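You operate a simulated robot arm through the tools that you are given. There is no shell and no other tool.

Carry out the task below with a simulated robot arm. There is one attempt and no reset: what you move stays moved.

TASK
Gauge the gap on the bare shaft and fit the spacer of that size.
Fine: swing the arm over, hold the green button down, swing the arm aside again.

The check looks at the end state, three seconds after you hand in, the way a careful person would. Anything else that was tipped, shoved, dropped, spilled or broken makes it a failure.

THE ROBOT
A 6-joint arm with a two-finger parallel gripper, fixed in place. Base frame: the origin is at the foot of the arm, x ahead of it, y to its left, z up; the work surface is at about z = 0.8. Units: m, degrees, N and s.
With the tool pointing down near the work surface it reaches from about 0.26 to 0.64 m from the base axis. Its first joint turns from -115.0 to 115.0 degrees. Payload 3.43 kg.
The tool frame sits at the grasp point between the pads (the TCP): z along the fingers, y along the line on which they close. The tips reach 0.034 m beyond it. Largest opening 0.128 m; finger width 0.024, thickness 0.012; the body of the gripper, 0.048 by 0.13 m, starts 0.096 m behind the TCP.
Orientation is told as [roll, pitch, yaw] about the base's x, y, z axes, in that order, counted from this pose: with the fingers straight down and closing along the base's y, the tool's x points along the base's -x, its y along +y and its z along -z.

THE INTERFACE
- The arm moves only by the tool drive_tool. Its argument "plan" is a list that holds one entry, the list of rows, each a list of 7 numbers: the closure in counts, from 0 (fully open) to 255 (shut), then the shift along the tool's x, y, z in units of 300 mm (1.0 is 300 mm), then the turn, a rotation vector about the tool's x, y, z in units of 90 degrees (1.0 is 90 degrees). In form: [[[jaw, x, y, z, wx, wy, wz], ...]]. A call has 1 to 20 rows; each row is the pose to reach, as a shift and turn from the pose commanded when the call began, along the tool's axes at that moment. A call with a number of a shift or a turn outside -1 to 1 is refused whole. Each row takes 0.2 s and may step no farther than 0.05 m and 8.6 degrees from the row before; otherwise, or with a gripper value out of range, the whole call is refused. Where a pose cannot be reached the arm comes as near as it can. A force on the tool above 40 N (or 10 N above the force at the start of the call, whichever is more), or a blocked arm, ends the call early, and 0.2 s more pass. Each finger travels about 0.153 m/s and halts on what it meets, pressing with about 39 N; the grip force reading is that of the motor and also rises with nothing between the fingers. The clock runs only during rows and for 0.2 s after the last one: add rows that repeat a pose to give the fingers time. The reply holds the time, the measured pose of the TCP, the force on the tool along the base axes, the opening and the grip force, in the units named above and with some noise, with the torque about the TCP (base axes, N m) and any sound that the robot's microphone picked up.
- Cameras (640 x 400 px; columns grow to the right, rows downward): "scene" is fixed at [0.0497, -0.4988, 1.6154]; the picture's right is [0.88, -0.48, 0.00], its down [-0.23, -0.43, -0.87] and it looks along [0.42, 0.77, -0.49] (base axes); focal length 323 px, centre (320, 200). "wrist" rides on the gripper at [0.076, -0.011, -0.16] in the tool frame; the picture's right is [0.15, 0.99, 0.00], its down [-0.88, 0.13, -0.46] and it looks along [-0.45, 0.07, 0.89] (tool axes); focal length 234 px, centre (320, 200).
- camera(camera): a new picture of that camera. It takes no simulated time.
- raise_lower(by): slides the trunk up (or, below 0, down) by that many m; the arm rides with it, the base frame stays. It gives what a move gives, with no picture.
- measure_at(camera, pixels): for up to 12 pixels [column, row] of the newest picture of that camera ("zoom" is the newest enlarged one), the place [x, y, z] in the base frame of the surface seen there, good to about 0.002 m. It takes no simulated time.
- close_up(camera, box): a new picture of the part [left, top, right, bottom] of that camera's present view, enlarged. It takes no simulated time.
- sign_off(): hands the job in; it is judged then, once.

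Leave the gripper open and the arm clear of the work at the hand-in unless told otherwise.

The tools are called after "Request:" as a command line: name --argument value ..., lists and objects as JSON in quotes. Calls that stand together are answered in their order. drive_tool: Moves the arm, as the interface text tells. Its arguments: {"type":"object","properties":{"plan":{"type":"array","items":{"type":"array","items":{"type":"array","items":{"type":"number"}}}}},"required":["plan"]} The other tools are called the same way: raise_lower (by) slides the trunk up or down; camera (camera) takes a picture; measure_at (camera, pixels) gives the place of the surface under pixels of a picture; close_up (camera, box) takes an enlarged picture of a part of a camera's view; sign_off () hands the job in.

At the start:

```text
time_s: 0.0
position: [0.3795, 0.2054, 1.3043]
orientation: [0.0, 0.0, 0.0]
wrist_force: [-0.2, 0.0, -0.6]
moment: [0.0, -0.01, -0.01]
grip_width: 0.1281
grip_force: 0.1
trunk travel left (down, up): [-0.925, 0.065]
```

scene: 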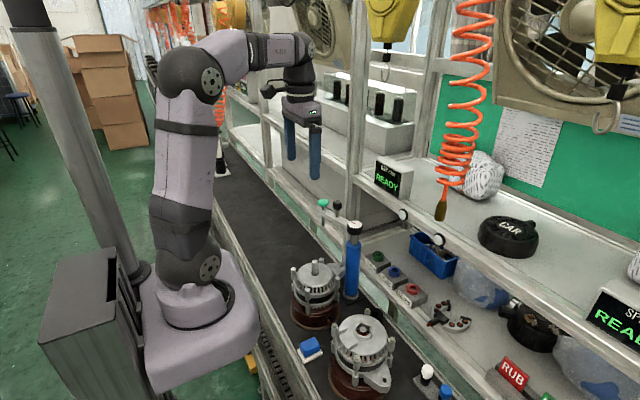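
wrist: 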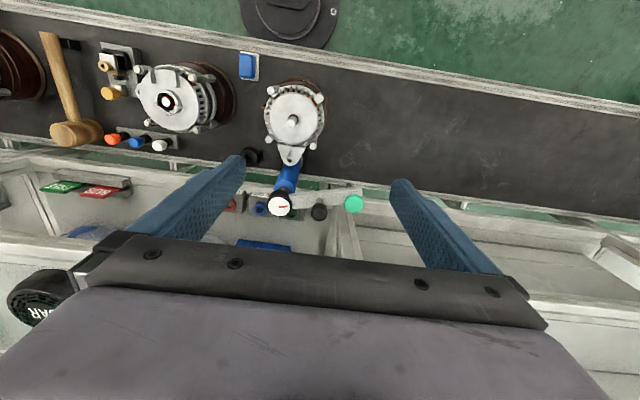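

I see a bench with two alternator-like units, a blue post carrying a dial gauge, and green and black knobs near scene (322,203). I'll take enlarged pictures to see what each thing is before moving anything.

Request:
close_up --camera "scene" --box '[260, 180, 460, 305]'

Request:
close_up --camera "scene" --box '[280, 275, 480, 400]'

Request:
close_up --camera "wrist" --box '[220, 40, 400, 230]'

Request:
close_up --camera "wrist" --box '[0, 20, 260, 240]'

```text
3.20 times, centred on (360, 242) of scene
```

zoom: 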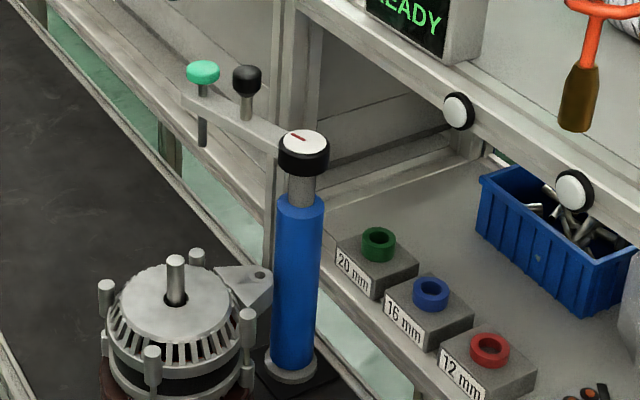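

```text
3.20 times, centred on (380, 338) of scene
```

zoom: 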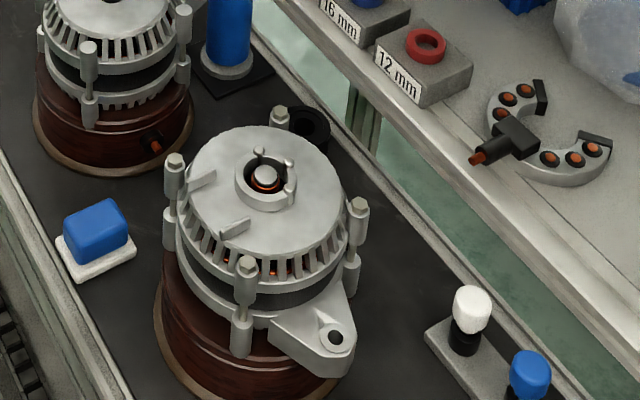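

```text
2.11 times, centred on (310, 135) of wrist
```

zoom: 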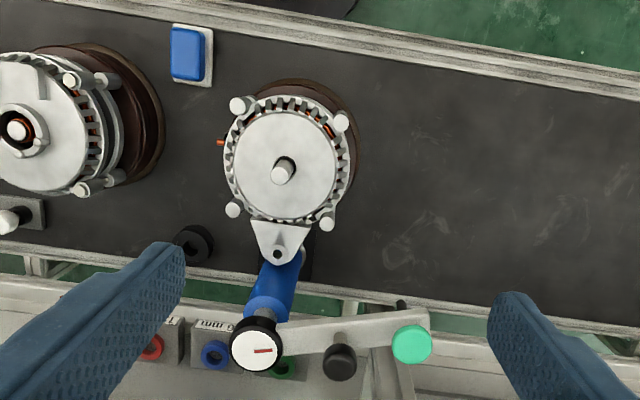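

```text
1.82 times, centred on (130, 130) of wrist
```

zoom: 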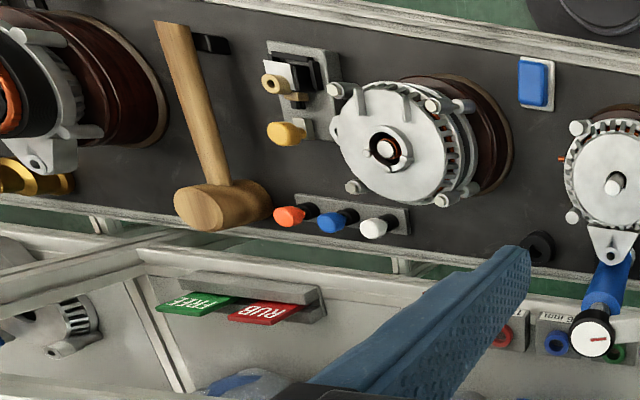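

The unit at scene (318,272) has a bare shaft. Next to it are a swing gauge on the blue post and three spacers on blocks labelled 20, 16 and 12 mm. I'll zoom into the displays, the gauge head and the remaining parts.

Request:
close_up --camera "scene" --box '[350, 140, 430, 220]'

Request:
close_up --camera "scene" --box '[560, 270, 640, 370]'

Request:
close_up --camera "scene" --box '[300, 190, 380, 240]'

Request:
close_up --camera "scene" --box '[350, 235, 450, 310]'

```text
5.00 times, centred on (390, 180) of scene
```

zoom: 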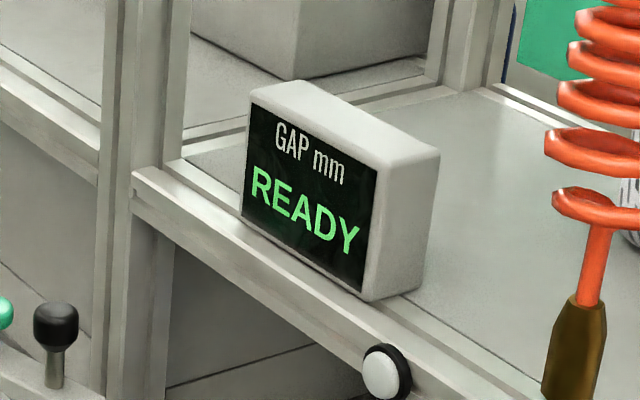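

```text
4.00 times, centred on (600, 320) of scene
```

zoom: 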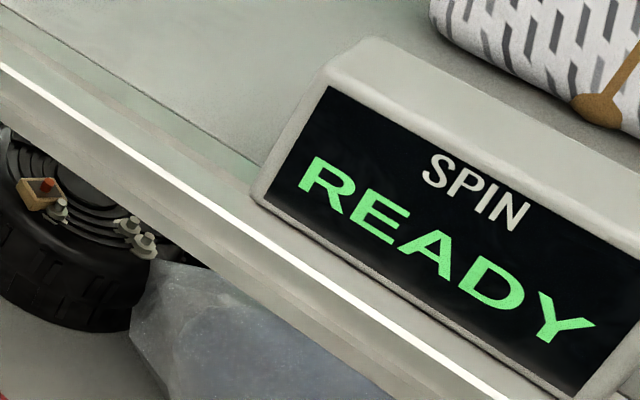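

```text
8.00 times, centred on (340, 215) of scene
```

zoom: 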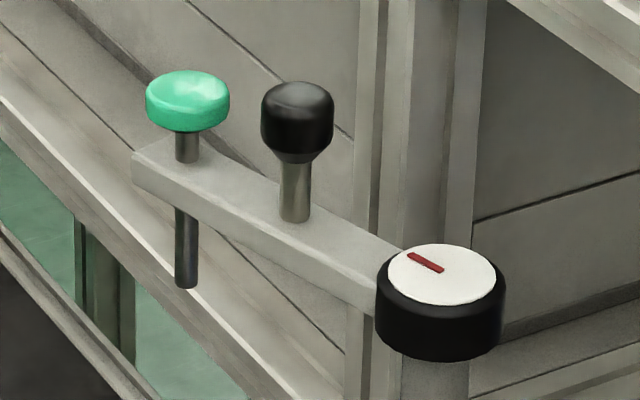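

```text
5.33 times, centred on (400, 272) of scene
```

zoom: 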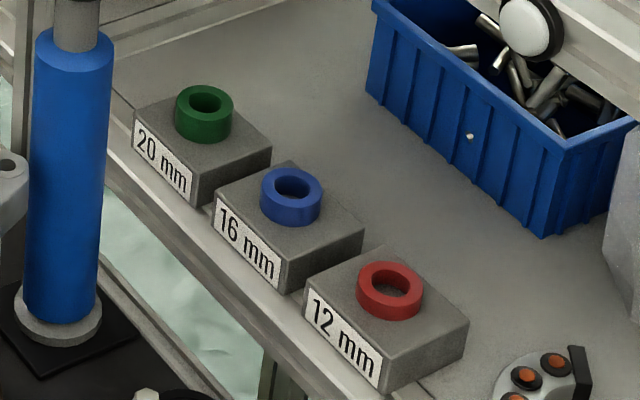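

The display reads "GAP mm READY". The gauge arm has a green plunger at its end with a probe rod below, and a black knob that looks like the handle. I'll take a fresh scene picture and measure the key points.

Request:
camera --camera "scene"

Request:
measure_at --camera "scene" --pixels '[[323, 201], [337, 204], [355, 223], [323, 224], [315, 262], [315, 270], [352, 250], [350, 295], [342, 218], [308, 275], [340, 268], [330, 210]]'

Request:
measure_at --camera "scene" --pixels '[[378, 254], [394, 269], [413, 287], [367, 262], [384, 276], [401, 295], [389, 264], [300, 250], [345, 244], [358, 280], [295, 300], [285, 280]]'

```text
taken
```

scene: 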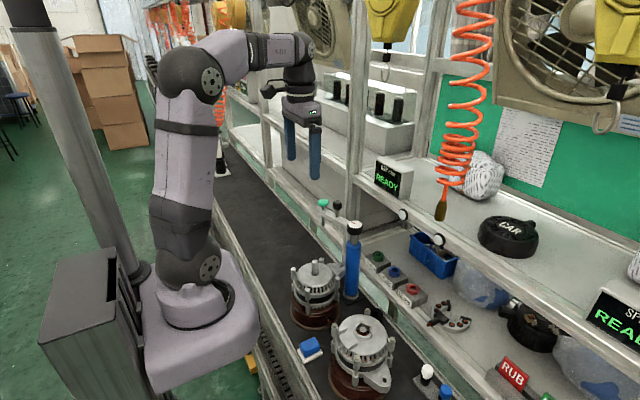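

```text
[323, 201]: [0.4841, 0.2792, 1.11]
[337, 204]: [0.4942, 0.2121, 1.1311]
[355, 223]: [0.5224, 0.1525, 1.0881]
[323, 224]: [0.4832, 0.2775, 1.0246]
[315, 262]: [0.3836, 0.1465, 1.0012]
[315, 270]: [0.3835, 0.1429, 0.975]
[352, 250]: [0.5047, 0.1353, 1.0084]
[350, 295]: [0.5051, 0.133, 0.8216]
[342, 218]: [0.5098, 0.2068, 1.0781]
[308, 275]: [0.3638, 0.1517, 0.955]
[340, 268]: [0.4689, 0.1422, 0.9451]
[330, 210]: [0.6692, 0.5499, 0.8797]
```

```text
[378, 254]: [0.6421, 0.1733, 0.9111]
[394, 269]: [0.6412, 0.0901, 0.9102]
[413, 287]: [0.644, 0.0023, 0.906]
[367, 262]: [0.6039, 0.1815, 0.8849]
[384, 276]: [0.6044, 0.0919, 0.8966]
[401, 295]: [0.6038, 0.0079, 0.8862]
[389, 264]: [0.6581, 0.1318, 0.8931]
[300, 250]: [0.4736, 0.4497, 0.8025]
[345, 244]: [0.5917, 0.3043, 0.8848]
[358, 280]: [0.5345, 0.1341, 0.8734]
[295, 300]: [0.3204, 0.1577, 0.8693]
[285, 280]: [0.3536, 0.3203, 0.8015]
```

I now have rough positions: post axis near (0.52, 0.155), green button near (0.484, 0.279, 1.11), shaft near (0.384, 0.147, 1.00). I'll zoom on the gauge head and measure it more precisely.

Request:
close_up --camera "scene" --box '[300, 190, 380, 240]'

Request:
measure_at --camera "zoom" --pixels '[[147, 100], [229, 100], [188, 82], [188, 125], [262, 120], [332, 120], [298, 92], [297, 145], [186, 285], [390, 275], [496, 275], [440, 275]]'

Request:
measure_at --camera "zoom" --pixels '[[178, 270], [194, 270], [295, 215], [186, 150], [150, 175], [215, 190], [260, 240], [345, 290], [350, 235], [380, 320], [500, 320], [440, 340]]'

```text
8.00 times, centred on (340, 215) of scene
```

zoom: 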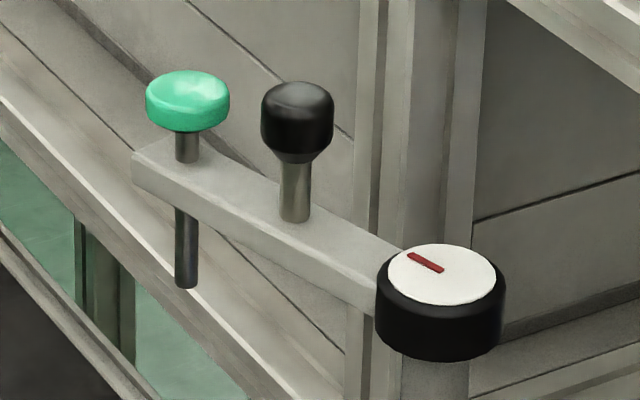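

```text
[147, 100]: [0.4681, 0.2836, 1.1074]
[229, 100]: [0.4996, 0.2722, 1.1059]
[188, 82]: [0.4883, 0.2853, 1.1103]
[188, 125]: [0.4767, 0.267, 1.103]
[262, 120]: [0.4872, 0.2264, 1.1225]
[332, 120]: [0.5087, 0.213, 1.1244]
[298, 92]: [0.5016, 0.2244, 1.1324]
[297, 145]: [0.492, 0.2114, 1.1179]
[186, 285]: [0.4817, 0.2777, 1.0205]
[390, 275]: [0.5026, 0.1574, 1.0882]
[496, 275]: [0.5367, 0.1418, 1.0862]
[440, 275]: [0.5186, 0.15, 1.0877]
```

```text
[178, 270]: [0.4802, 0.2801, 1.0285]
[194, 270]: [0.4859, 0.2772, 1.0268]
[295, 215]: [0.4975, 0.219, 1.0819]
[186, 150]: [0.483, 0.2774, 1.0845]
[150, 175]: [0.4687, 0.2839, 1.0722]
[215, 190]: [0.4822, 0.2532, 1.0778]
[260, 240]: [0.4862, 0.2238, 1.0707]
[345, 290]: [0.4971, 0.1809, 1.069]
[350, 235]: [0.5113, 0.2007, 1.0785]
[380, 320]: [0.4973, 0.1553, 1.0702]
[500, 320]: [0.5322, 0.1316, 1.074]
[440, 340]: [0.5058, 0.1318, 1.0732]
```

I'll zoom on the bare shaft unit next. I'll also measure the shelf edge and display geometry so the gripper stays clear of them.

Request:
close_up --camera "scene" --box '[280, 245, 360, 295]'

Request:
measure_at --camera "zoom" --pixels '[[278, 108], [272, 120], [290, 120], [280, 145], [240, 140], [320, 140], [280, 180], [215, 180], [345, 180], [100, 150], [335, 80], [260, 80]]'

Request:
measure_at --camera "scene" --pixels '[[385, 165], [410, 165], [376, 184], [398, 200], [403, 214], [438, 240], [360, 190], [480, 280], [355, 150], [440, 215], [352, 200], [430, 240]]'

```text
8.00 times, centred on (320, 270) of scene
```

zoom: 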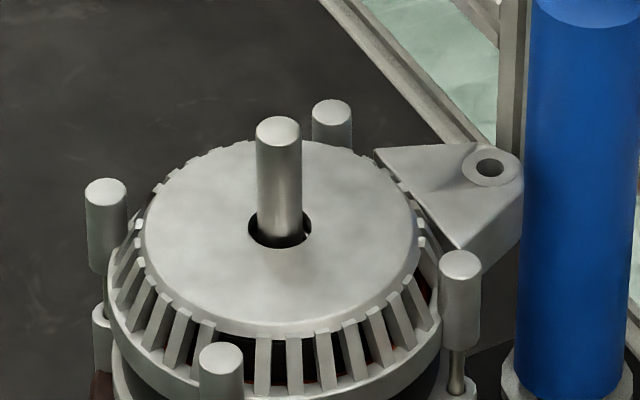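

```text
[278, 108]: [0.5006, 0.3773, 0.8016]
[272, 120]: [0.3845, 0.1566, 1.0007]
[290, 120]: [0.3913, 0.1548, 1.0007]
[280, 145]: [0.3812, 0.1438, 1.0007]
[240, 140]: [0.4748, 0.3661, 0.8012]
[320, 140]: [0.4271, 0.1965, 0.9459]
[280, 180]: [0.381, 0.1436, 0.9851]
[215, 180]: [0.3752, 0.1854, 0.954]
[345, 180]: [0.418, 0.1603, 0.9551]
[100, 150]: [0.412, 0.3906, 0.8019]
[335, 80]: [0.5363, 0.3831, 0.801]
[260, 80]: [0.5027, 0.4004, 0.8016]
```

```text
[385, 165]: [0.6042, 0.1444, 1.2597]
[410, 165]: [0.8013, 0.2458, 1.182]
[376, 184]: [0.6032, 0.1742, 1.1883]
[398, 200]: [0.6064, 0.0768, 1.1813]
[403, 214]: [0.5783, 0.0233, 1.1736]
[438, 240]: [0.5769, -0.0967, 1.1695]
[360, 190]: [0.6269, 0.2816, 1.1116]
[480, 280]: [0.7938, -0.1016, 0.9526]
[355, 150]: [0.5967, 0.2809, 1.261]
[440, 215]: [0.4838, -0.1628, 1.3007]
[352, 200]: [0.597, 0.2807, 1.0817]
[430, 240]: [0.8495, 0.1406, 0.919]
```

Readings so far:
- Shaft centre is near (0.384, 0.150), top z 1.001.
- Gauge pivot is near (0.5195, 0.150), and the swing arm points at about 106°.
- Knob is near (0.499, 0.2195), spanning z 1.11–1.133.
- Green button is near (0.4835, 0.278, 1.11).

The arm must turn about +74° to bring the button over the shaft. First I'll move above the black knob, yaw −74° so the fingers close across the gauge arm, and half-close the jaws.

Request:
drive_tool --plan '[[[60, -0.04, 0.005, 0.018, 0, 0, 0.0822], [100, -0.08, 0.009, 0.036, 0, 0, 0.1644], [135, -0.12, 0.014, 0.054, 0, 0, 0.2466], [135, -0.16, 0.019, 0.072, 0, 0, 0.3288], [135, -0.2, 0.0235, 0.09, 0, 0, 0.411], [135, -0.24, 0.028, 0.108, 0, 0, 0.4932], [135, -0.28, 0.033, 0.126, 0, 0, 0.5754], [135, -0.32, 0.038, 0.144, 0, 0, 0.6576], [135, -0.36, 0.0425, 0.162, 0, 0, 0.7398], [135, -0.398, 0.047, 0.18, 0, 0, 0.822], [135, -0.398, 0.047, 0.18, 0, 0, 0.822]]]'

Request:
camera --camera "wrist"

Request:
camera --camera "scene"

```text
time_s: 2.4
position: [0.4982, 0.2194, 1.2497]
orientation: [0.0, 0.0, -74.1]
wrist_force: [-0.3, -1.0, -0.3]
moment: [0.0, -0.02, -0.03]
grip_width: 0.0602
grip_force: 0.1
trunk travel left (down, up): [-0.925, 0.065]
```

```text
taken
```

wrist: 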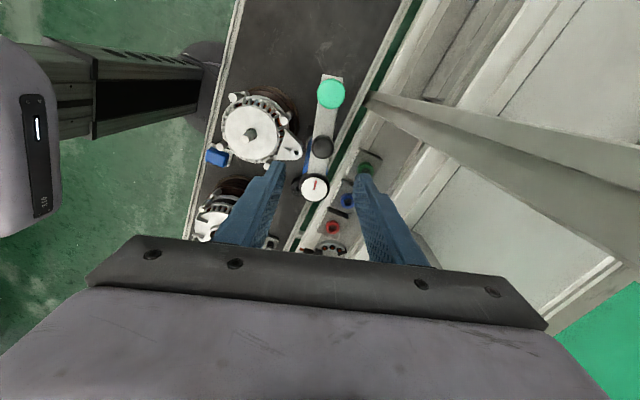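

```text
taken
```

scene: 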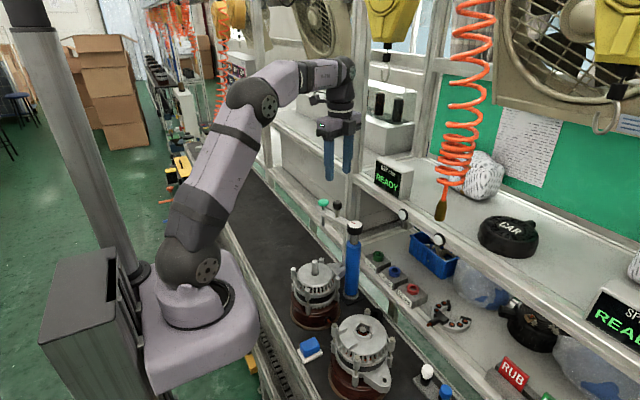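

The tool is above the knob with a 60 mm opening. From this viewpoint I'll measure the knob, button, cap and shaft again in the wrist picture to confirm the centres.

Request:
close_up --camera "wrist" --box '[210, 60, 370, 210]'

Request:
measure_at --camera "wrist" --pixels '[[331, 94], [318, 94], [344, 94], [331, 80], [331, 108], [322, 147], [314, 147], [330, 147], [314, 187], [302, 187], [327, 187], [251, 134]]'

```text
2.67 times, centred on (290, 135) of wrist
```

zoom: 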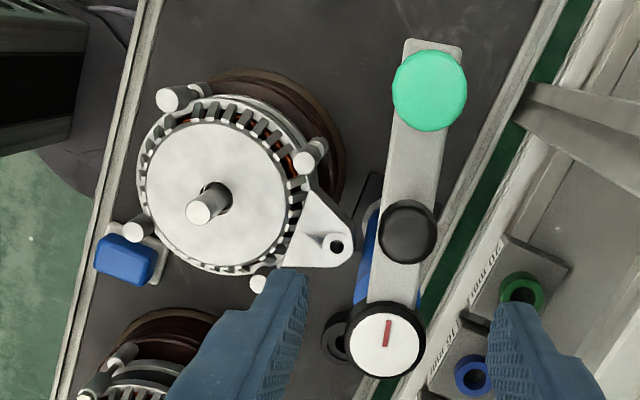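

```text
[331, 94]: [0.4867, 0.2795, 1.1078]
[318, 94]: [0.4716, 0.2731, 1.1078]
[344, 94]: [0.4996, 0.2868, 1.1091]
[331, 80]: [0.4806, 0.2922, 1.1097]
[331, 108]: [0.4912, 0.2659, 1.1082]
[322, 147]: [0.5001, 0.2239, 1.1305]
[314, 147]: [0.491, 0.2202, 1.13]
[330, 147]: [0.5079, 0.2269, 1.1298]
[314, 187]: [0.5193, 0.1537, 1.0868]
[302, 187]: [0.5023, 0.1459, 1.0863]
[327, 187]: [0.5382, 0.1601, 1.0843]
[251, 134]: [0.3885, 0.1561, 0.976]
```

The knob centre agrees at about (0.500, 0.2215) and the pivot at about (0.520, 0.152). I'll measure the shaft's top face in the zoomed picture as well, then descend on the knob.

Request:
measure_at --camera "zoom" --pixels '[[198, 210], [190, 206], [207, 214], [198, 218], [200, 200], [218, 190], [425, 88], [408, 232], [387, 340]]'

Request:
drive_tool --plan '[[[135, 0.007, 0.004, 0.1, 0, 0, 0], [135, 0.007, 0.004, 0.2, 0, 0, 0], [135, 0.007, 0.004, 0.3, 0, 0, 0], [135, 0.007, 0.004, 0.36, 0, 0, 0], [135, 0.007, 0.004, 0.42, 0, 0, 0], [135, 0.007, 0.004, 0.42, 0, 0, 0]]]'

Request:
close_up --camera "scene" --box '[280, 150, 400, 240]'

Request:
camera --camera "wrist"

```text
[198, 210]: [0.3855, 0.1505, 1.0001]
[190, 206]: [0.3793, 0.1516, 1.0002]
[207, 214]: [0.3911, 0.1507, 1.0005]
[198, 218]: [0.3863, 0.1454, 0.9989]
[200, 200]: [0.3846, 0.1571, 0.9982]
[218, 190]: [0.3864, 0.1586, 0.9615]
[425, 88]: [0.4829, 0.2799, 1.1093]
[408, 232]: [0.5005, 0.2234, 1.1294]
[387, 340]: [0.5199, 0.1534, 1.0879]
```

```text
time_s: 3.8
position: [0.5001, 0.2201, 1.1224]
orientation: [0.0, 0.0, -74.0]
wrist_force: [-0.4, 0.1, 0.9]
moment: [-0.01, -0.01, -0.02]
grip_width: 0.0602
grip_force: 0.1
trunk travel left (down, up): [-0.925, 0.065]
```

```text
4.44 times, centred on (340, 195) of scene
```

zoom: 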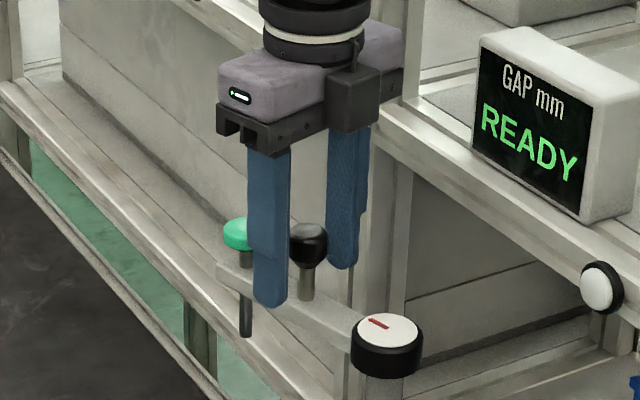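

```text
taken
```

wrist: 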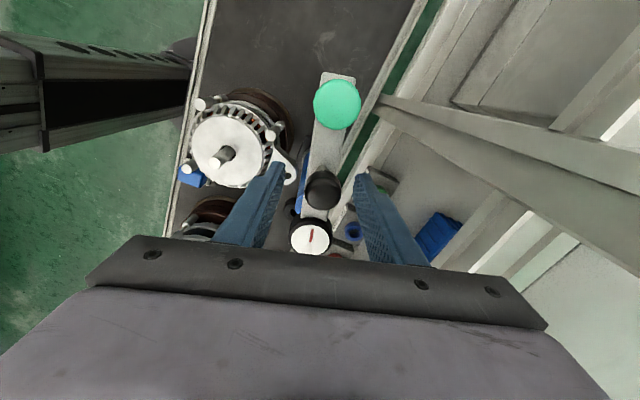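

The fingers straddle the knob with their tips just above the gauge arm. I'll close to a loose cage of about 30 mm around the knob, then swing the first 25° about the pivot and check the result.

Request:
drive_tool --plan '[[[195, 0, 0, 0, 0, 0, 0], [195, 0, 0, 0, 0, 0, 0], [195, -0.0009, -0.0208, 0, 0, 0, -0.0556], [195, -0.0036, -0.0414, 0, 0, 0, -0.1111], [195, -0.0081, -0.0617, 0, 0, 0, -0.1667], [195, -0.0144, -0.0815, 0, 0, 0, -0.2222], [195, -0.0223, -0.1007, 0, 0, 0, -0.2778], [195, -0.0223, -0.1007, 0, 0, 0, -0.2778]]]'

Request:
camera --camera "wrist"

Request:
close_up --camera "scene" --box '[270, 150, 430, 280]'

```text
time_s: 5.6
position: [0.4723, 0.2073, 1.124]
orientation: [-0.1, 0.0, -49.0]
wrist_force: [1.2, 0.8, -0.7]
moment: [0.02, 0.01, 0.0]
grip_width: 0.0306
grip_force: 0.3
trunk travel left (down, up): [-0.925, 0.065]
```

```text
taken
```

wrist: 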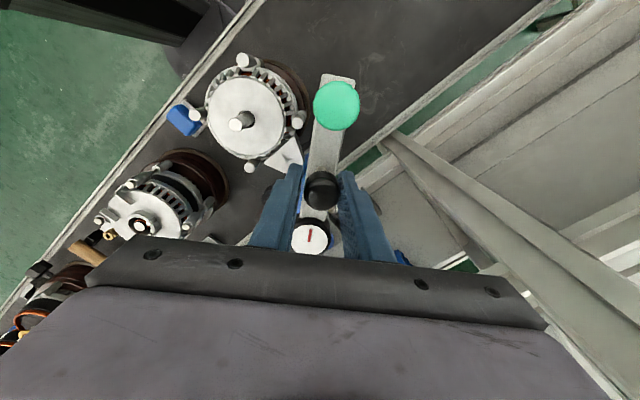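

```text
3.08 times, centred on (350, 215) of scene
```

zoom: 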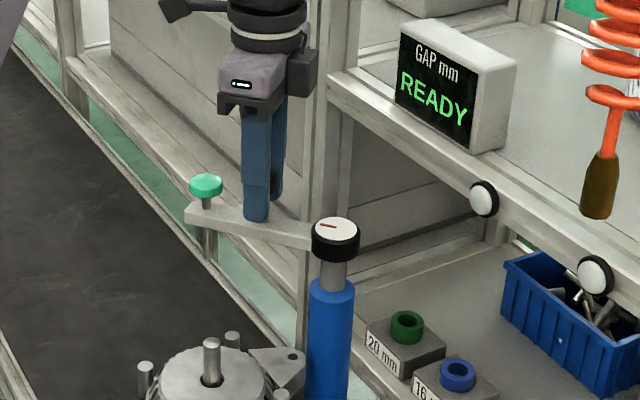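

The gauge arm follows the cage with forces near 1 N. I'll swing it another 42° and then check alignment before the last few degrees.

Request:
drive_tool --plan '[[[195, -0.0009, -0.0208, 0, 0, 0, -0.0556], [195, -0.0036, -0.0414, 0, 0, 0, -0.1111], [195, -0.0081, -0.0617, 0, 0, 0, -0.1667], [195, -0.0144, -0.0815, 0, 0, 0, -0.2222], [195, -0.0223, -0.1007, 0, 0, 0, -0.2778], [195, -0.0319, -0.1192, 0, 0, 0, -0.3333], [195, -0.0431, -0.1367, 0, 0, 0, -0.3889], [195, -0.0558, -0.1532, 0, 0, 0, -0.4444], [195, -0.0612, -0.1595, 0, 0, 0, -0.4667], [195, -0.0612, -0.1595, 0, 0, 0, -0.4667]]]'

Request:
camera --camera "wrist"

Request:
close_up --camera "scene" --box '[260, 180, 400, 290]'

```text
time_s: 7.8
position: [0.4488, 0.1628, 1.1235]
orientation: [0.0, 0.0, -6.8]
wrist_force: [0.4, 0.2, 0.5]
moment: [0.02, -0.01, 0.01]
grip_width: 0.0306
grip_force: 0.3
trunk travel left (down, up): [-0.925, 0.065]
```

```text
taken
```

wrist: 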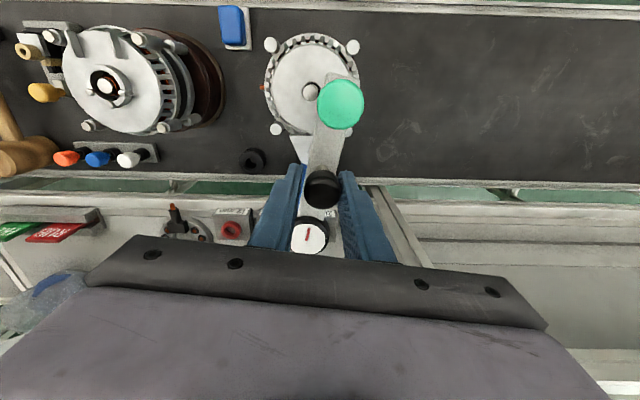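

```text
3.64 times, centred on (330, 235) of scene
```

zoom: 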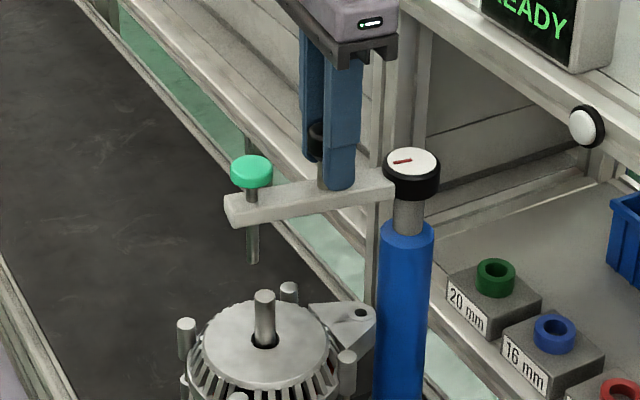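

Now I'll measure the button and rod to see how many degrees remain to the shaft at (0.3855, 0.151).

Request:
measure_at --camera "wrist" --pixels '[[341, 104], [319, 104], [364, 104], [341, 82], [341, 128], [309, 92], [306, 237], [291, 237], [324, 237], [322, 186]]'

Request:
measure_at --camera "zoom" --pixels '[[252, 160], [252, 256], [248, 240], [257, 240], [264, 296], [230, 165], [272, 165]]'

```text
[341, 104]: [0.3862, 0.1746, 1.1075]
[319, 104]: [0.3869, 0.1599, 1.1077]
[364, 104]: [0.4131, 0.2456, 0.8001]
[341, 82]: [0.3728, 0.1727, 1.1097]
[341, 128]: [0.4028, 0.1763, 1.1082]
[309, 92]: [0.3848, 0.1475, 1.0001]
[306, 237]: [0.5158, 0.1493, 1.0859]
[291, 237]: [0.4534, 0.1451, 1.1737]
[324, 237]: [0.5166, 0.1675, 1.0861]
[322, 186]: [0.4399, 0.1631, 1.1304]
```

```text
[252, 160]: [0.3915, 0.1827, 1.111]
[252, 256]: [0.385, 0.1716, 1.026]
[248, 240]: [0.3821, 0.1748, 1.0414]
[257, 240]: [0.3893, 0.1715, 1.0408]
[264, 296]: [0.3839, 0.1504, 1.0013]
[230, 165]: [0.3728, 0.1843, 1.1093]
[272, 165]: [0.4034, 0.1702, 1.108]
```

The button centre is (0.387, 0.175), so about 10° remain to reach the shaft. I'll swing 10.4° more and re-measure.

Request:
drive_tool --plan '[[[195, -0.0005, -0.0145, 0, 0, 0, -0.0389], [195, -0.0018, -0.0289, 0, 0, 0, -0.0778], [195, -0.0039, -0.043, 0, 0, 0, -0.1156], [195, -0.0039, -0.043, 0, 0, 0, -0.1156], [195, -0.0039, -0.043, 0, 0, 0, -0.1156]]]'

Request:
camera --camera "wrist"

Request:
close_up --camera "scene" --box '[260, 180, 400, 290]'

```text
time_s: 9.0
position: [0.4484, 0.1491, 1.1233]
orientation: [0.0, 0.0, 3.4]
wrist_force: [-0.1, 0.8, 0.6]
moment: [-0.02, -0.01, -0.01]
grip_width: 0.0303
grip_force: 0.0
trunk travel left (down, up): [-0.925, 0.065]
```

```text
taken
```

wrist: 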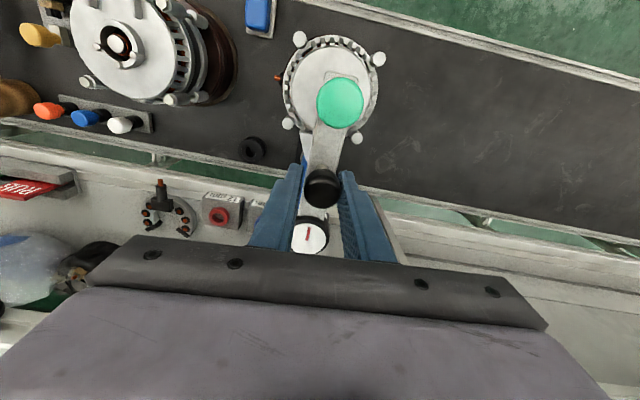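

```text
3.64 times, centred on (330, 235) of scene
```

zoom: 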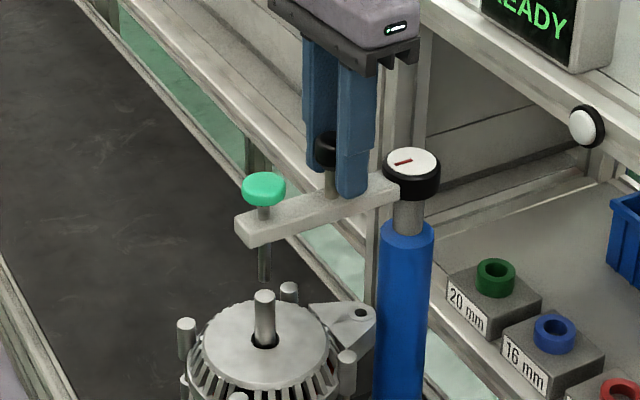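

The probe rod now hangs right above the shaft in the zoomed view. I'll measure how well it lines up.

Request:
measure_at --camera "zoom" --pixels '[[264, 178], [244, 185], [286, 185], [264, 275], [260, 260], [269, 260], [264, 296], [258, 310], [271, 310]]'

Request:
measure_at --camera "wrist" --pixels '[[340, 102], [318, 102], [362, 102], [340, 81], [340, 125]]'

```text
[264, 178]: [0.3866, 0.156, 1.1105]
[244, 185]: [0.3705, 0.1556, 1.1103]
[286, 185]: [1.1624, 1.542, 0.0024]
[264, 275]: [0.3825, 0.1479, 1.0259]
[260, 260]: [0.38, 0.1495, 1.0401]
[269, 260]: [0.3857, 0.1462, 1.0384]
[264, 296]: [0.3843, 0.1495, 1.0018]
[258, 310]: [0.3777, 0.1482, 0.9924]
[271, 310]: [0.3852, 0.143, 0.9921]
```

```text
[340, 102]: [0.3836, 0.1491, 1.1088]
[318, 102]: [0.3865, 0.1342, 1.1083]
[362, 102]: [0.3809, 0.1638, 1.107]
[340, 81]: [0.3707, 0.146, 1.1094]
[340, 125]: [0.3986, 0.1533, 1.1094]
```

The rod and shaft agree within about 1 mm. I'll open the jaws to release the knob, rise 80 mm, shift over the green button and close the fingers. I won't press yet.

Request:
drive_tool --plan '[[[135, 0, 0, 0, 0, 0, 0], [135, 0, 0, 0, 0, 0, 0], [135, 0, 0, -0.1, 0, 0, 0], [135, 0, 0, -0.2, 0, 0, 0], [135, 0, 0, -0.267, 0, 0, 0], [195, 0.1, 0.008, -0.267, 0, 0, 0], [255, 0.2125, 0.0157, -0.267, 0, 0, 0], [255, 0.2125, 0.0157, -0.267, 0, 0, 0], [255, 0.2125, 0.0157, -0.267, 0, 0, 0]]]'

Request:
camera --camera "wrist"

Request:
close_up --camera "scene" --box '[260, 160, 420, 290]'

```text
time_s: 11.0
position: [0.381, 0.1492, 1.2059]
orientation: [-0.1, -0.1, 3.4]
wrist_force: [0.2, -0.3, 0.3]
moment: [-0.05, -0.03, 0.0]
grip_width: 0.0003
grip_force: 33.1
trunk travel left (down, up): [-0.925, 0.065]
```

```text
taken
```

wrist: 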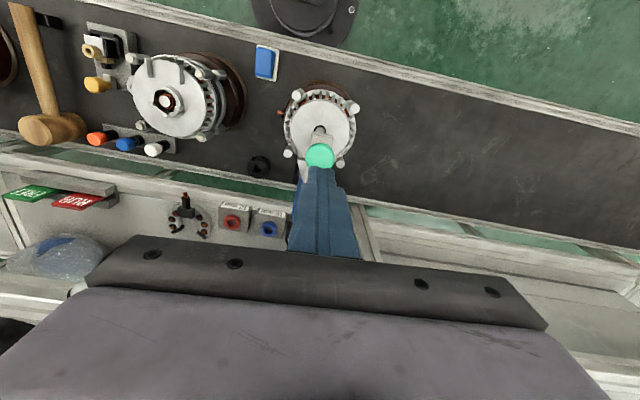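

```text
3.08 times, centred on (340, 225) of scene
```

zoom: 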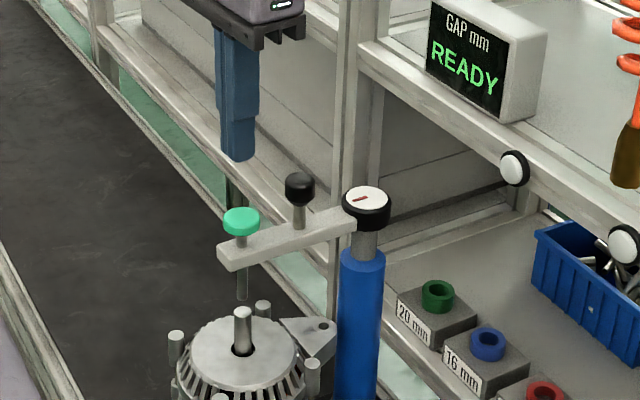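

The gauge arm stayed in place and the closed fingers are above the button. I'll descend to about 4 mm past the expected contact at TCP z 1.145 and read the force.

Request:
drive_tool --plan '[[[255, -0.01, 0, 0.08, 0, 0, 0], [255, -0.01, 0, 0.14, 0, 0, 0], [255, -0.01, 0, 0.18, 0, 0, 0], [255, -0.01, 0, 0.195, 0, 0, 0], [255, -0.01, 0, 0.205, 0, 0, 0], [255, -0.01, 0, 0.215, 0, 0, 0], [255, -0.01, 0, 0.215, 0, 0, 0]]]'

Request:
close_up --camera "scene" --box '[260, 160, 420, 290]'

```text
time_s: 12.6
position: [0.3866, 0.1499, 1.1392]
orientation: [0.0, 0.1, 3.4]
wrist_force: [-0.2, -0.7, 1.5]
moment: [0.01, 0.0, 0.0]
grip_width: 0.0
grip_force: 32.9
trunk travel left (down, up): [-0.925, 0.065]
```

```text
3.08 times, centred on (340, 225) of scene
```

zoom: 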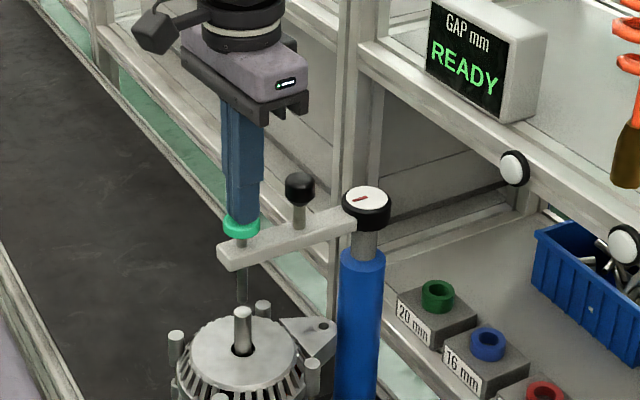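

The fingertips are on the button, with 1.5 N against a soft spring. I'll press further in 2 mm steps and hold, watching the force and the display.

Request:
drive_tool --plan '[[[255, 0, 0, 0.007, 0, 0, 0], [255, 0, 0, 0.014, 0, 0, 0], [255, 0, 0, 0.021, 0, 0, 0], [255, 0, 0, 0.028, 0, 0, 0], [255, 0, 0, 0.034, 0, 0, 0], [255, 0, 0, 0.034, 0, 0, 0], [255, 0, 0, 0.034, 0, 0, 0]]]'

Request:
close_up --camera "scene" --box '[260, 160, 420, 290]'

```text
time_s: 14.2
position: [0.3866, 0.1491, 1.1304]
orientation: [-0.1, 0.1, 3.4]
wrist_force: [-0.9, -0.5, 6.1]
moment: [-0.02, 0.04, -0.08]
grip_width: 0.0
grip_force: 33.4
trunk travel left (down, up): [-0.925, 0.065]
```

```text
3.08 times, centred on (340, 225) of scene
```

zoom: 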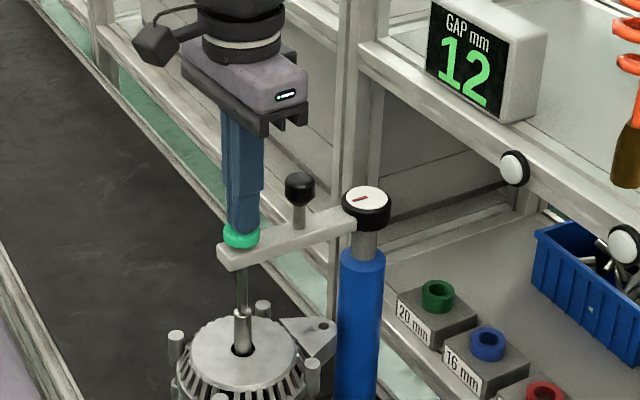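

The display now shows 12 while pressed at about 6 N. I'll keep holding for two more seconds to be sure the reading is stable, then look at it closely.

Request:
drive_tool --plan '[[[255, 0, 0, 0.003, 0, 0, 0], [255, 0, 0, 0.003, 0, 0, 0], [255, 0, 0, 0.003, 0, 0, 0], [255, 0, 0, 0.003, 0, 0, 0], [255, 0, 0, 0.003, 0, 0, 0], [255, 0, 0, 0.003, 0, 0, 0], [255, 0, 0, 0.003, 0, 0, 0], [255, 0, 0, 0.003, 0, 0, 0], [255, 0, 0, 0.003, 0, 0, 0], [255, 0, 0, 0.003, 0, 0, 0]]]'

Request:
close_up --camera "scene" --box '[350, 140, 430, 220]'

Request:
close_up --camera "scene" --box '[280, 200, 380, 290]'

```text
time_s: 16.4
position: [0.387, 0.1512, 1.1274]
orientation: [0.0, -0.1, 3.5]
wrist_force: [-0.9, 0.4, 8.5]
moment: [-0.03, 0.03, -0.02]
grip_width: 0.0
grip_force: 33.2
trunk travel left (down, up): [-0.925, 0.065]
```

```text
5.00 times, centred on (390, 180) of scene
```

zoom: 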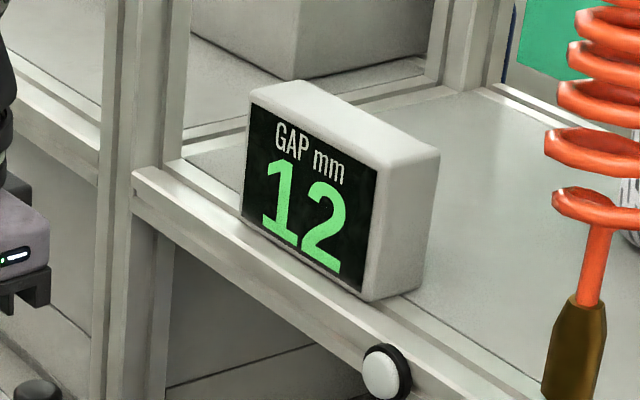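

```text
4.44 times, centred on (330, 245) of scene
```

zoom: 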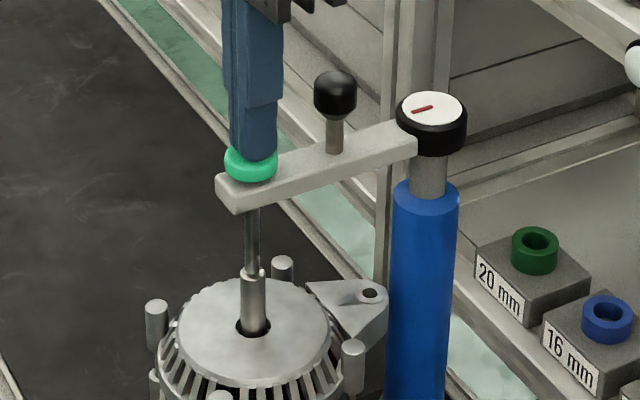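

The reading is a steady "12". The force of 8.5 N still looks like spring only, so I'll press about 3 mm more to check that the plunger is fully seated and the number doesn't change.

Request:
drive_tool --plan '[[[255, 0, 0, 0.003, 0, 0, 0], [255, 0, 0, 0.006, 0, 0, 0], [255, 0, 0, 0.009, 0, 0, 0], [255, 0, 0, 0.009, 0, 0, 0], [255, 0, 0, 0.009, 0, 0, 0], [255, 0, 0, 0.009, 0, 0, 0], [255, 0, 0, 0.009, 0, 0, 0]]]'

Request:
close_up --camera "scene" --box '[280, 150, 430, 290]'

```text
time_s: 18.0
position: [0.386, 0.1492, 1.127]
orientation: [0.0, -0.3, 3.5]
wrist_force: [1.9, 0.2, 29.6]
moment: [0.02, -0.03, 0.07]
grip_width: 0.0001
grip_force: 32.9
trunk travel left (down, up): [-0.925, 0.065]
```

```text
2.86 times, centred on (355, 220) of scene
```

zoom: 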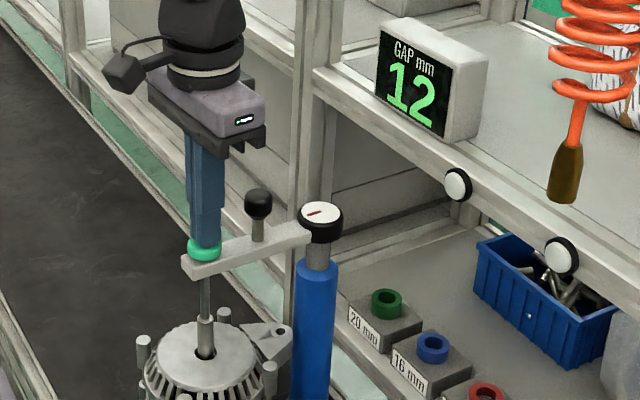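

It's fully bottomed at 29.6 N and still reads 12, so the red 12 mm spacer is the one. I'll lift off the button, move back over the black knob, open the jaws and lower around it.

Request:
drive_tool --plan '[[[255, 0, 0, -0.03, 0, 0, 0], [255, 0, 0, -0.08, 0, 0, 0], [255, 0, 0, -0.18, 0, 0, 0], [255, 0, 0, -0.267, 0, 0, 0], [195, -0.1, -0.003, -0.267, 0, 0, 0], [135, -0.203, -0.007, -0.267, 0, 0, 0], [135, -0.203, -0.007, -0.267, 0, 0, 0], [135, -0.203, -0.007, -0.267, 0, 0, 0], [135, -0.203, -0.007, -0.18, 0, 0, 0], [135, -0.203, -0.007, -0.09, 0, 0, 0], [135, -0.203, -0.007, -0.04, 0, 0, 0], [135, -0.203, -0.007, 0.003, 0, 0, 0], [135, -0.203, -0.007, 0.003, 0, 0, 0]]]'

Request:
camera --camera "wrist"

Request:
close_up --camera "scene" --box '[280, 150, 430, 290]'

```text
time_s: 20.8
position: [0.4473, 0.1521, 1.1234]
orientation: [0.0, 0.0, 3.4]
wrist_force: [0.7, -0.1, 0.0]
moment: [0.01, 0.0, 0.0]
grip_width: 0.0602
grip_force: 0.0
trunk travel left (down, up): [-0.925, 0.065]
```

```text
taken
```

wrist: 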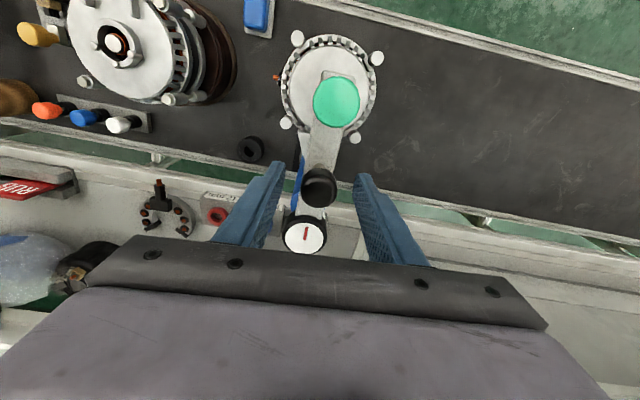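

```text
2.86 times, centred on (355, 220) of scene
```

zoom: 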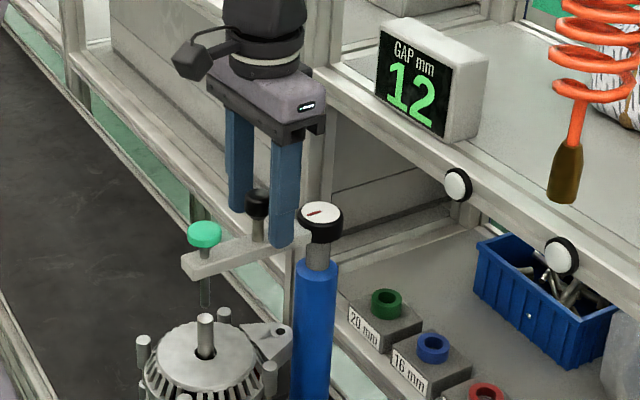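

The display has latched 12 and the fingers straddle the knob. I'll cage it again and swing the gauge arm back about 75° to its original parked direction.

Request:
drive_tool --plan '[[[195, 0, 0, 0, 0, 0, 0], [195, 0, 0, 0, 0, 0, 0], [195, -0.0022, 0.021, 0, 0, 0, 0.0556], [195, -0.0062, 0.0418, 0, 0, 0, 0.1111], [195, -0.0119, 0.0621, 0, 0, 0, 0.1667], [195, -0.0195, 0.0819, 0, 0, 0, 0.2222], [195, -0.0287, 0.1009, 0, 0, 0, 0.2778], [195, -0.0396, 0.1191, 0, 0, 0, 0.3333], [195, -0.052, 0.1362, 0, 0, 0, 0.3889], [195, -0.0658, 0.1522, 0, 0, 0, 0.4444], [195, -0.081, 0.1669, 0, 0, 0, 0.5], [195, -0.0974, 0.1803, 0, 0, 0, 0.5556], [195, -0.1149, 0.1921, 0, 0, 0, 0.6111], [195, -0.1334, 0.2024, 0, 0, 0, 0.6667], [195, -0.1527, 0.2111, 0, 0, 0, 0.7222], [195, -0.1727, 0.218, 0, 0, 0, 0.7778], [195, -0.1932, 0.2232, 0, 0, 0, 0.8333], [195, -0.1932, 0.2232, 0, 0, 0, 0.8333]]]'

Request:
camera --camera "wrist"

Request:
close_up --camera "scene" --box '[280, 150, 430, 290]'

```text
time_s: 24.6
position: [0.501, 0.2208, 1.1251]
orientation: [0.0, -0.2, -71.8]
wrist_force: [0.2, 0.8, 0.2]
moment: [-0.03, 0.01, -0.02]
grip_width: 0.0301
grip_force: 0.1
trunk travel left (down, up): [-0.925, 0.065]
```

```text
taken
```

wrist: 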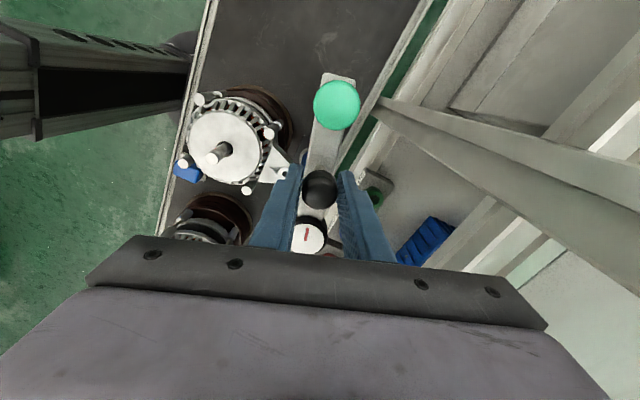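

```text
2.86 times, centred on (355, 220) of scene
```

zoom: 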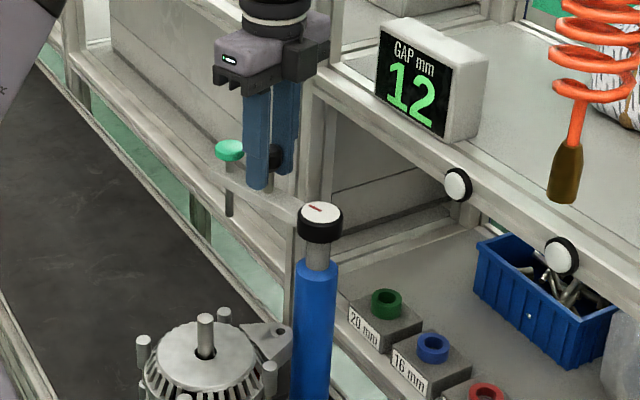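

The gauge arm is back near its parked place. I'll open, rise clear, and measure the red 12 mm spacer and the shelf structure around it.

Request:
drive_tool --plan '[[[135, 0, 0, 0, 0, 0, 0], [135, 0, 0, 0, 0, 0, 0], [135, 0, 0, -0.1, 0, 0, 0], [135, 0, 0, -0.2, 0, 0, 0], [135, 0, 0, -0.3, 0, 0, 0], [135, 0, 0, -0.4, 0, 0, 0], [135, 0, 0, -0.4, 0, 0, 0]]]'

Request:
close_up --camera "scene" --box '[380, 260, 460, 310]'

Request:
measure_at --camera "zoom" --pixels '[[228, 215], [295, 215], [262, 198], [262, 232], [262, 210], [262, 218], [200, 240], [330, 215], [262, 260], [185, 290], [350, 270], [270, 170]]'

Request:
camera --camera "scene"

```text
time_s: 26.2
position: [0.5046, 0.22, 1.2454]
orientation: [-0.1, 0.1, -71.6]
wrist_force: [-0.3, 0.3, -0.6]
moment: [0.0, 0.0, 0.0]
grip_width: 0.0604
grip_force: 0.1
trunk travel left (down, up): [-0.925, 0.065]
```

```text
8.00 times, centred on (420, 285) of scene
```

zoom: 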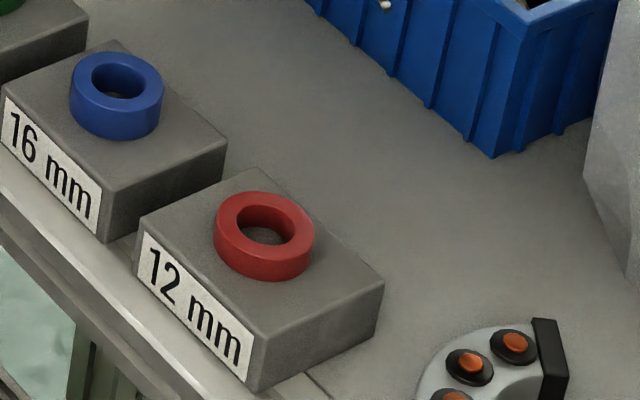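

```text
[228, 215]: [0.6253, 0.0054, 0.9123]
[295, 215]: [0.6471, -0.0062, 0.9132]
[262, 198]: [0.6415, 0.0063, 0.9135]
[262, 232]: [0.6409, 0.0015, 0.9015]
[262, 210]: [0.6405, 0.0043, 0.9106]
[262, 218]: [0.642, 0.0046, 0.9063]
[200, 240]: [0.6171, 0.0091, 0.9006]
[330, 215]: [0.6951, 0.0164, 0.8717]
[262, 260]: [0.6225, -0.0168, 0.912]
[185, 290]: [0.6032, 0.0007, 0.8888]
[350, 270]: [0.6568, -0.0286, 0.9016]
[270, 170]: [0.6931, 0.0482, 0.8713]
```

```text
taken
```

scene: 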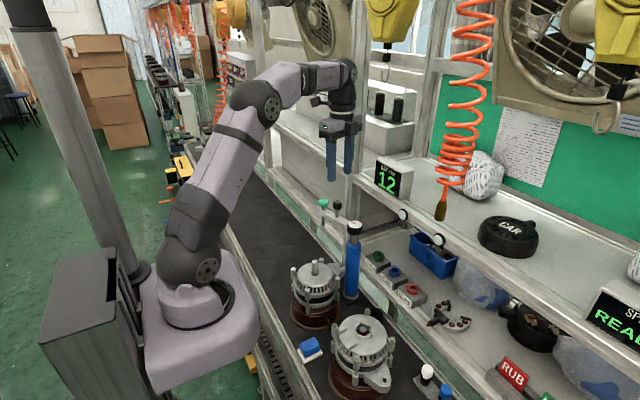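

The red ring has its top at z 0.913 on a block whose top is at z 0.901, centred near (0.636, −0.004). An upper shelf with white knobs overhangs it, so I'll have to reach in with the tool tilted forward. First I'll retreat to a clear spot in front of the shelf with yaw back to 0, then tilt about 35°.

Request:
drive_tool --plan '[[[135, -0.0608, -0.0494, -0.0017, 0, 0, -0.0796], [135, -0.1216, -0.0988, -0.0034, 0, 0, -0.1591], [135, -0.1824, -0.1482, -0.0051, 0, 0, -0.2387], [135, -0.2432, -0.1976, -0.0068, 0, 0, -0.3182], [135, -0.304, -0.247, -0.0085, 0, 0, -0.3978], [135, -0.3648, -0.2964, -0.0102, 0, 0, -0.4773], [135, -0.4256, -0.3458, -0.0119, 0, 0, -0.5569], [135, -0.4864, -0.3952, -0.0136, 0, 0, -0.6364], [135, -0.5472, -0.4446, -0.0153, 0, 0, -0.716], [135, -0.608, -0.494, -0.017, 0, 0, -0.7956], [135, -0.608, -0.494, -0.017, 0, 0, -0.7956]]]'

Request:
camera --camera "wrist"

Request:
camera --camera "scene"

```text
time_s: 28.6
position: [0.4179, 0.0022, 1.2508]
orientation: [0.0, -0.1, 0.1]
wrist_force: [0.7, -0.5, 0.4]
moment: [-0.02, 0.0, 0.01]
grip_width: 0.0602
grip_force: 0.2
trunk travel left (down, up): [-0.925, 0.065]
```

```text
taken
```

wrist: 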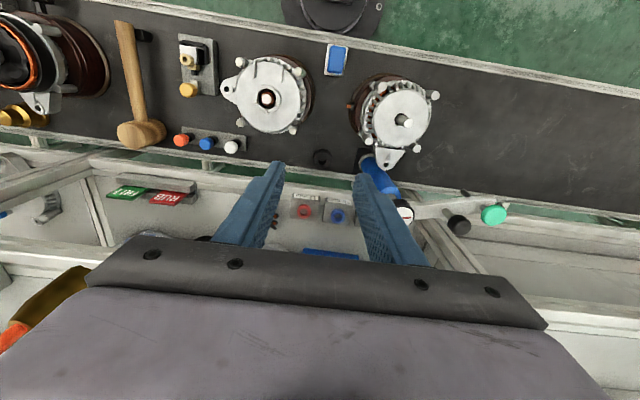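

```text
taken
```

scene: 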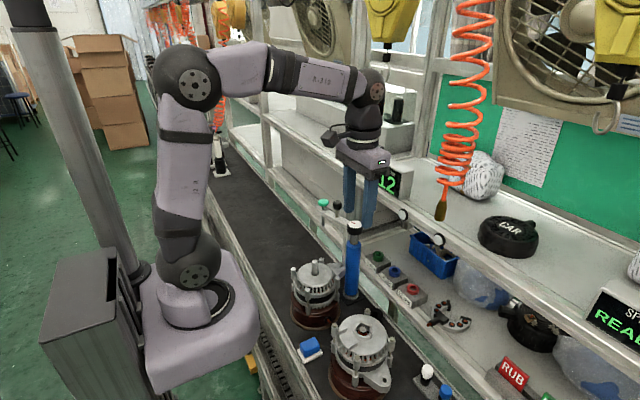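

From here the wrist camera sees the red ring near (305,210). I'll zoom in and measure it, along with the shelf front.

Request:
close_up --camera "wrist" --box '[270, 180, 370, 240]'

Request:
measure_at --camera "scene" --pixels '[[405, 205], [412, 220], [425, 228], [440, 247], [452, 255], [440, 220], [384, 215], [420, 235], [375, 245], [380, 262], [445, 182], [372, 222]]'

```text
6.40 times, centred on (320, 210) of wrist
```

zoom: 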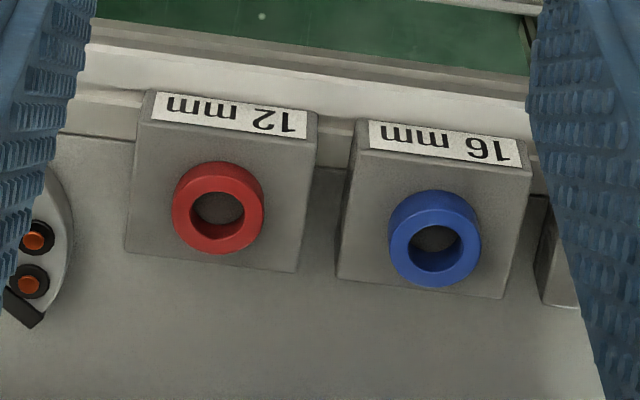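

```text
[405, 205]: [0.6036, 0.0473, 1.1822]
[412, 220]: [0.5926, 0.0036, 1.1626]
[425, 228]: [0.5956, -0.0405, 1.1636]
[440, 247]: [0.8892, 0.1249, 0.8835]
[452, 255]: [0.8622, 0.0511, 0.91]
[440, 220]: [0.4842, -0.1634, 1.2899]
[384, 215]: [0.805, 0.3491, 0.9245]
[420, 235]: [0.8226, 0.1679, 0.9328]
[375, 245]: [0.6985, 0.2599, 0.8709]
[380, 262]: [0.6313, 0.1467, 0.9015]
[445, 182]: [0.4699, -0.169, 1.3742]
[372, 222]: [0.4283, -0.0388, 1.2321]
```

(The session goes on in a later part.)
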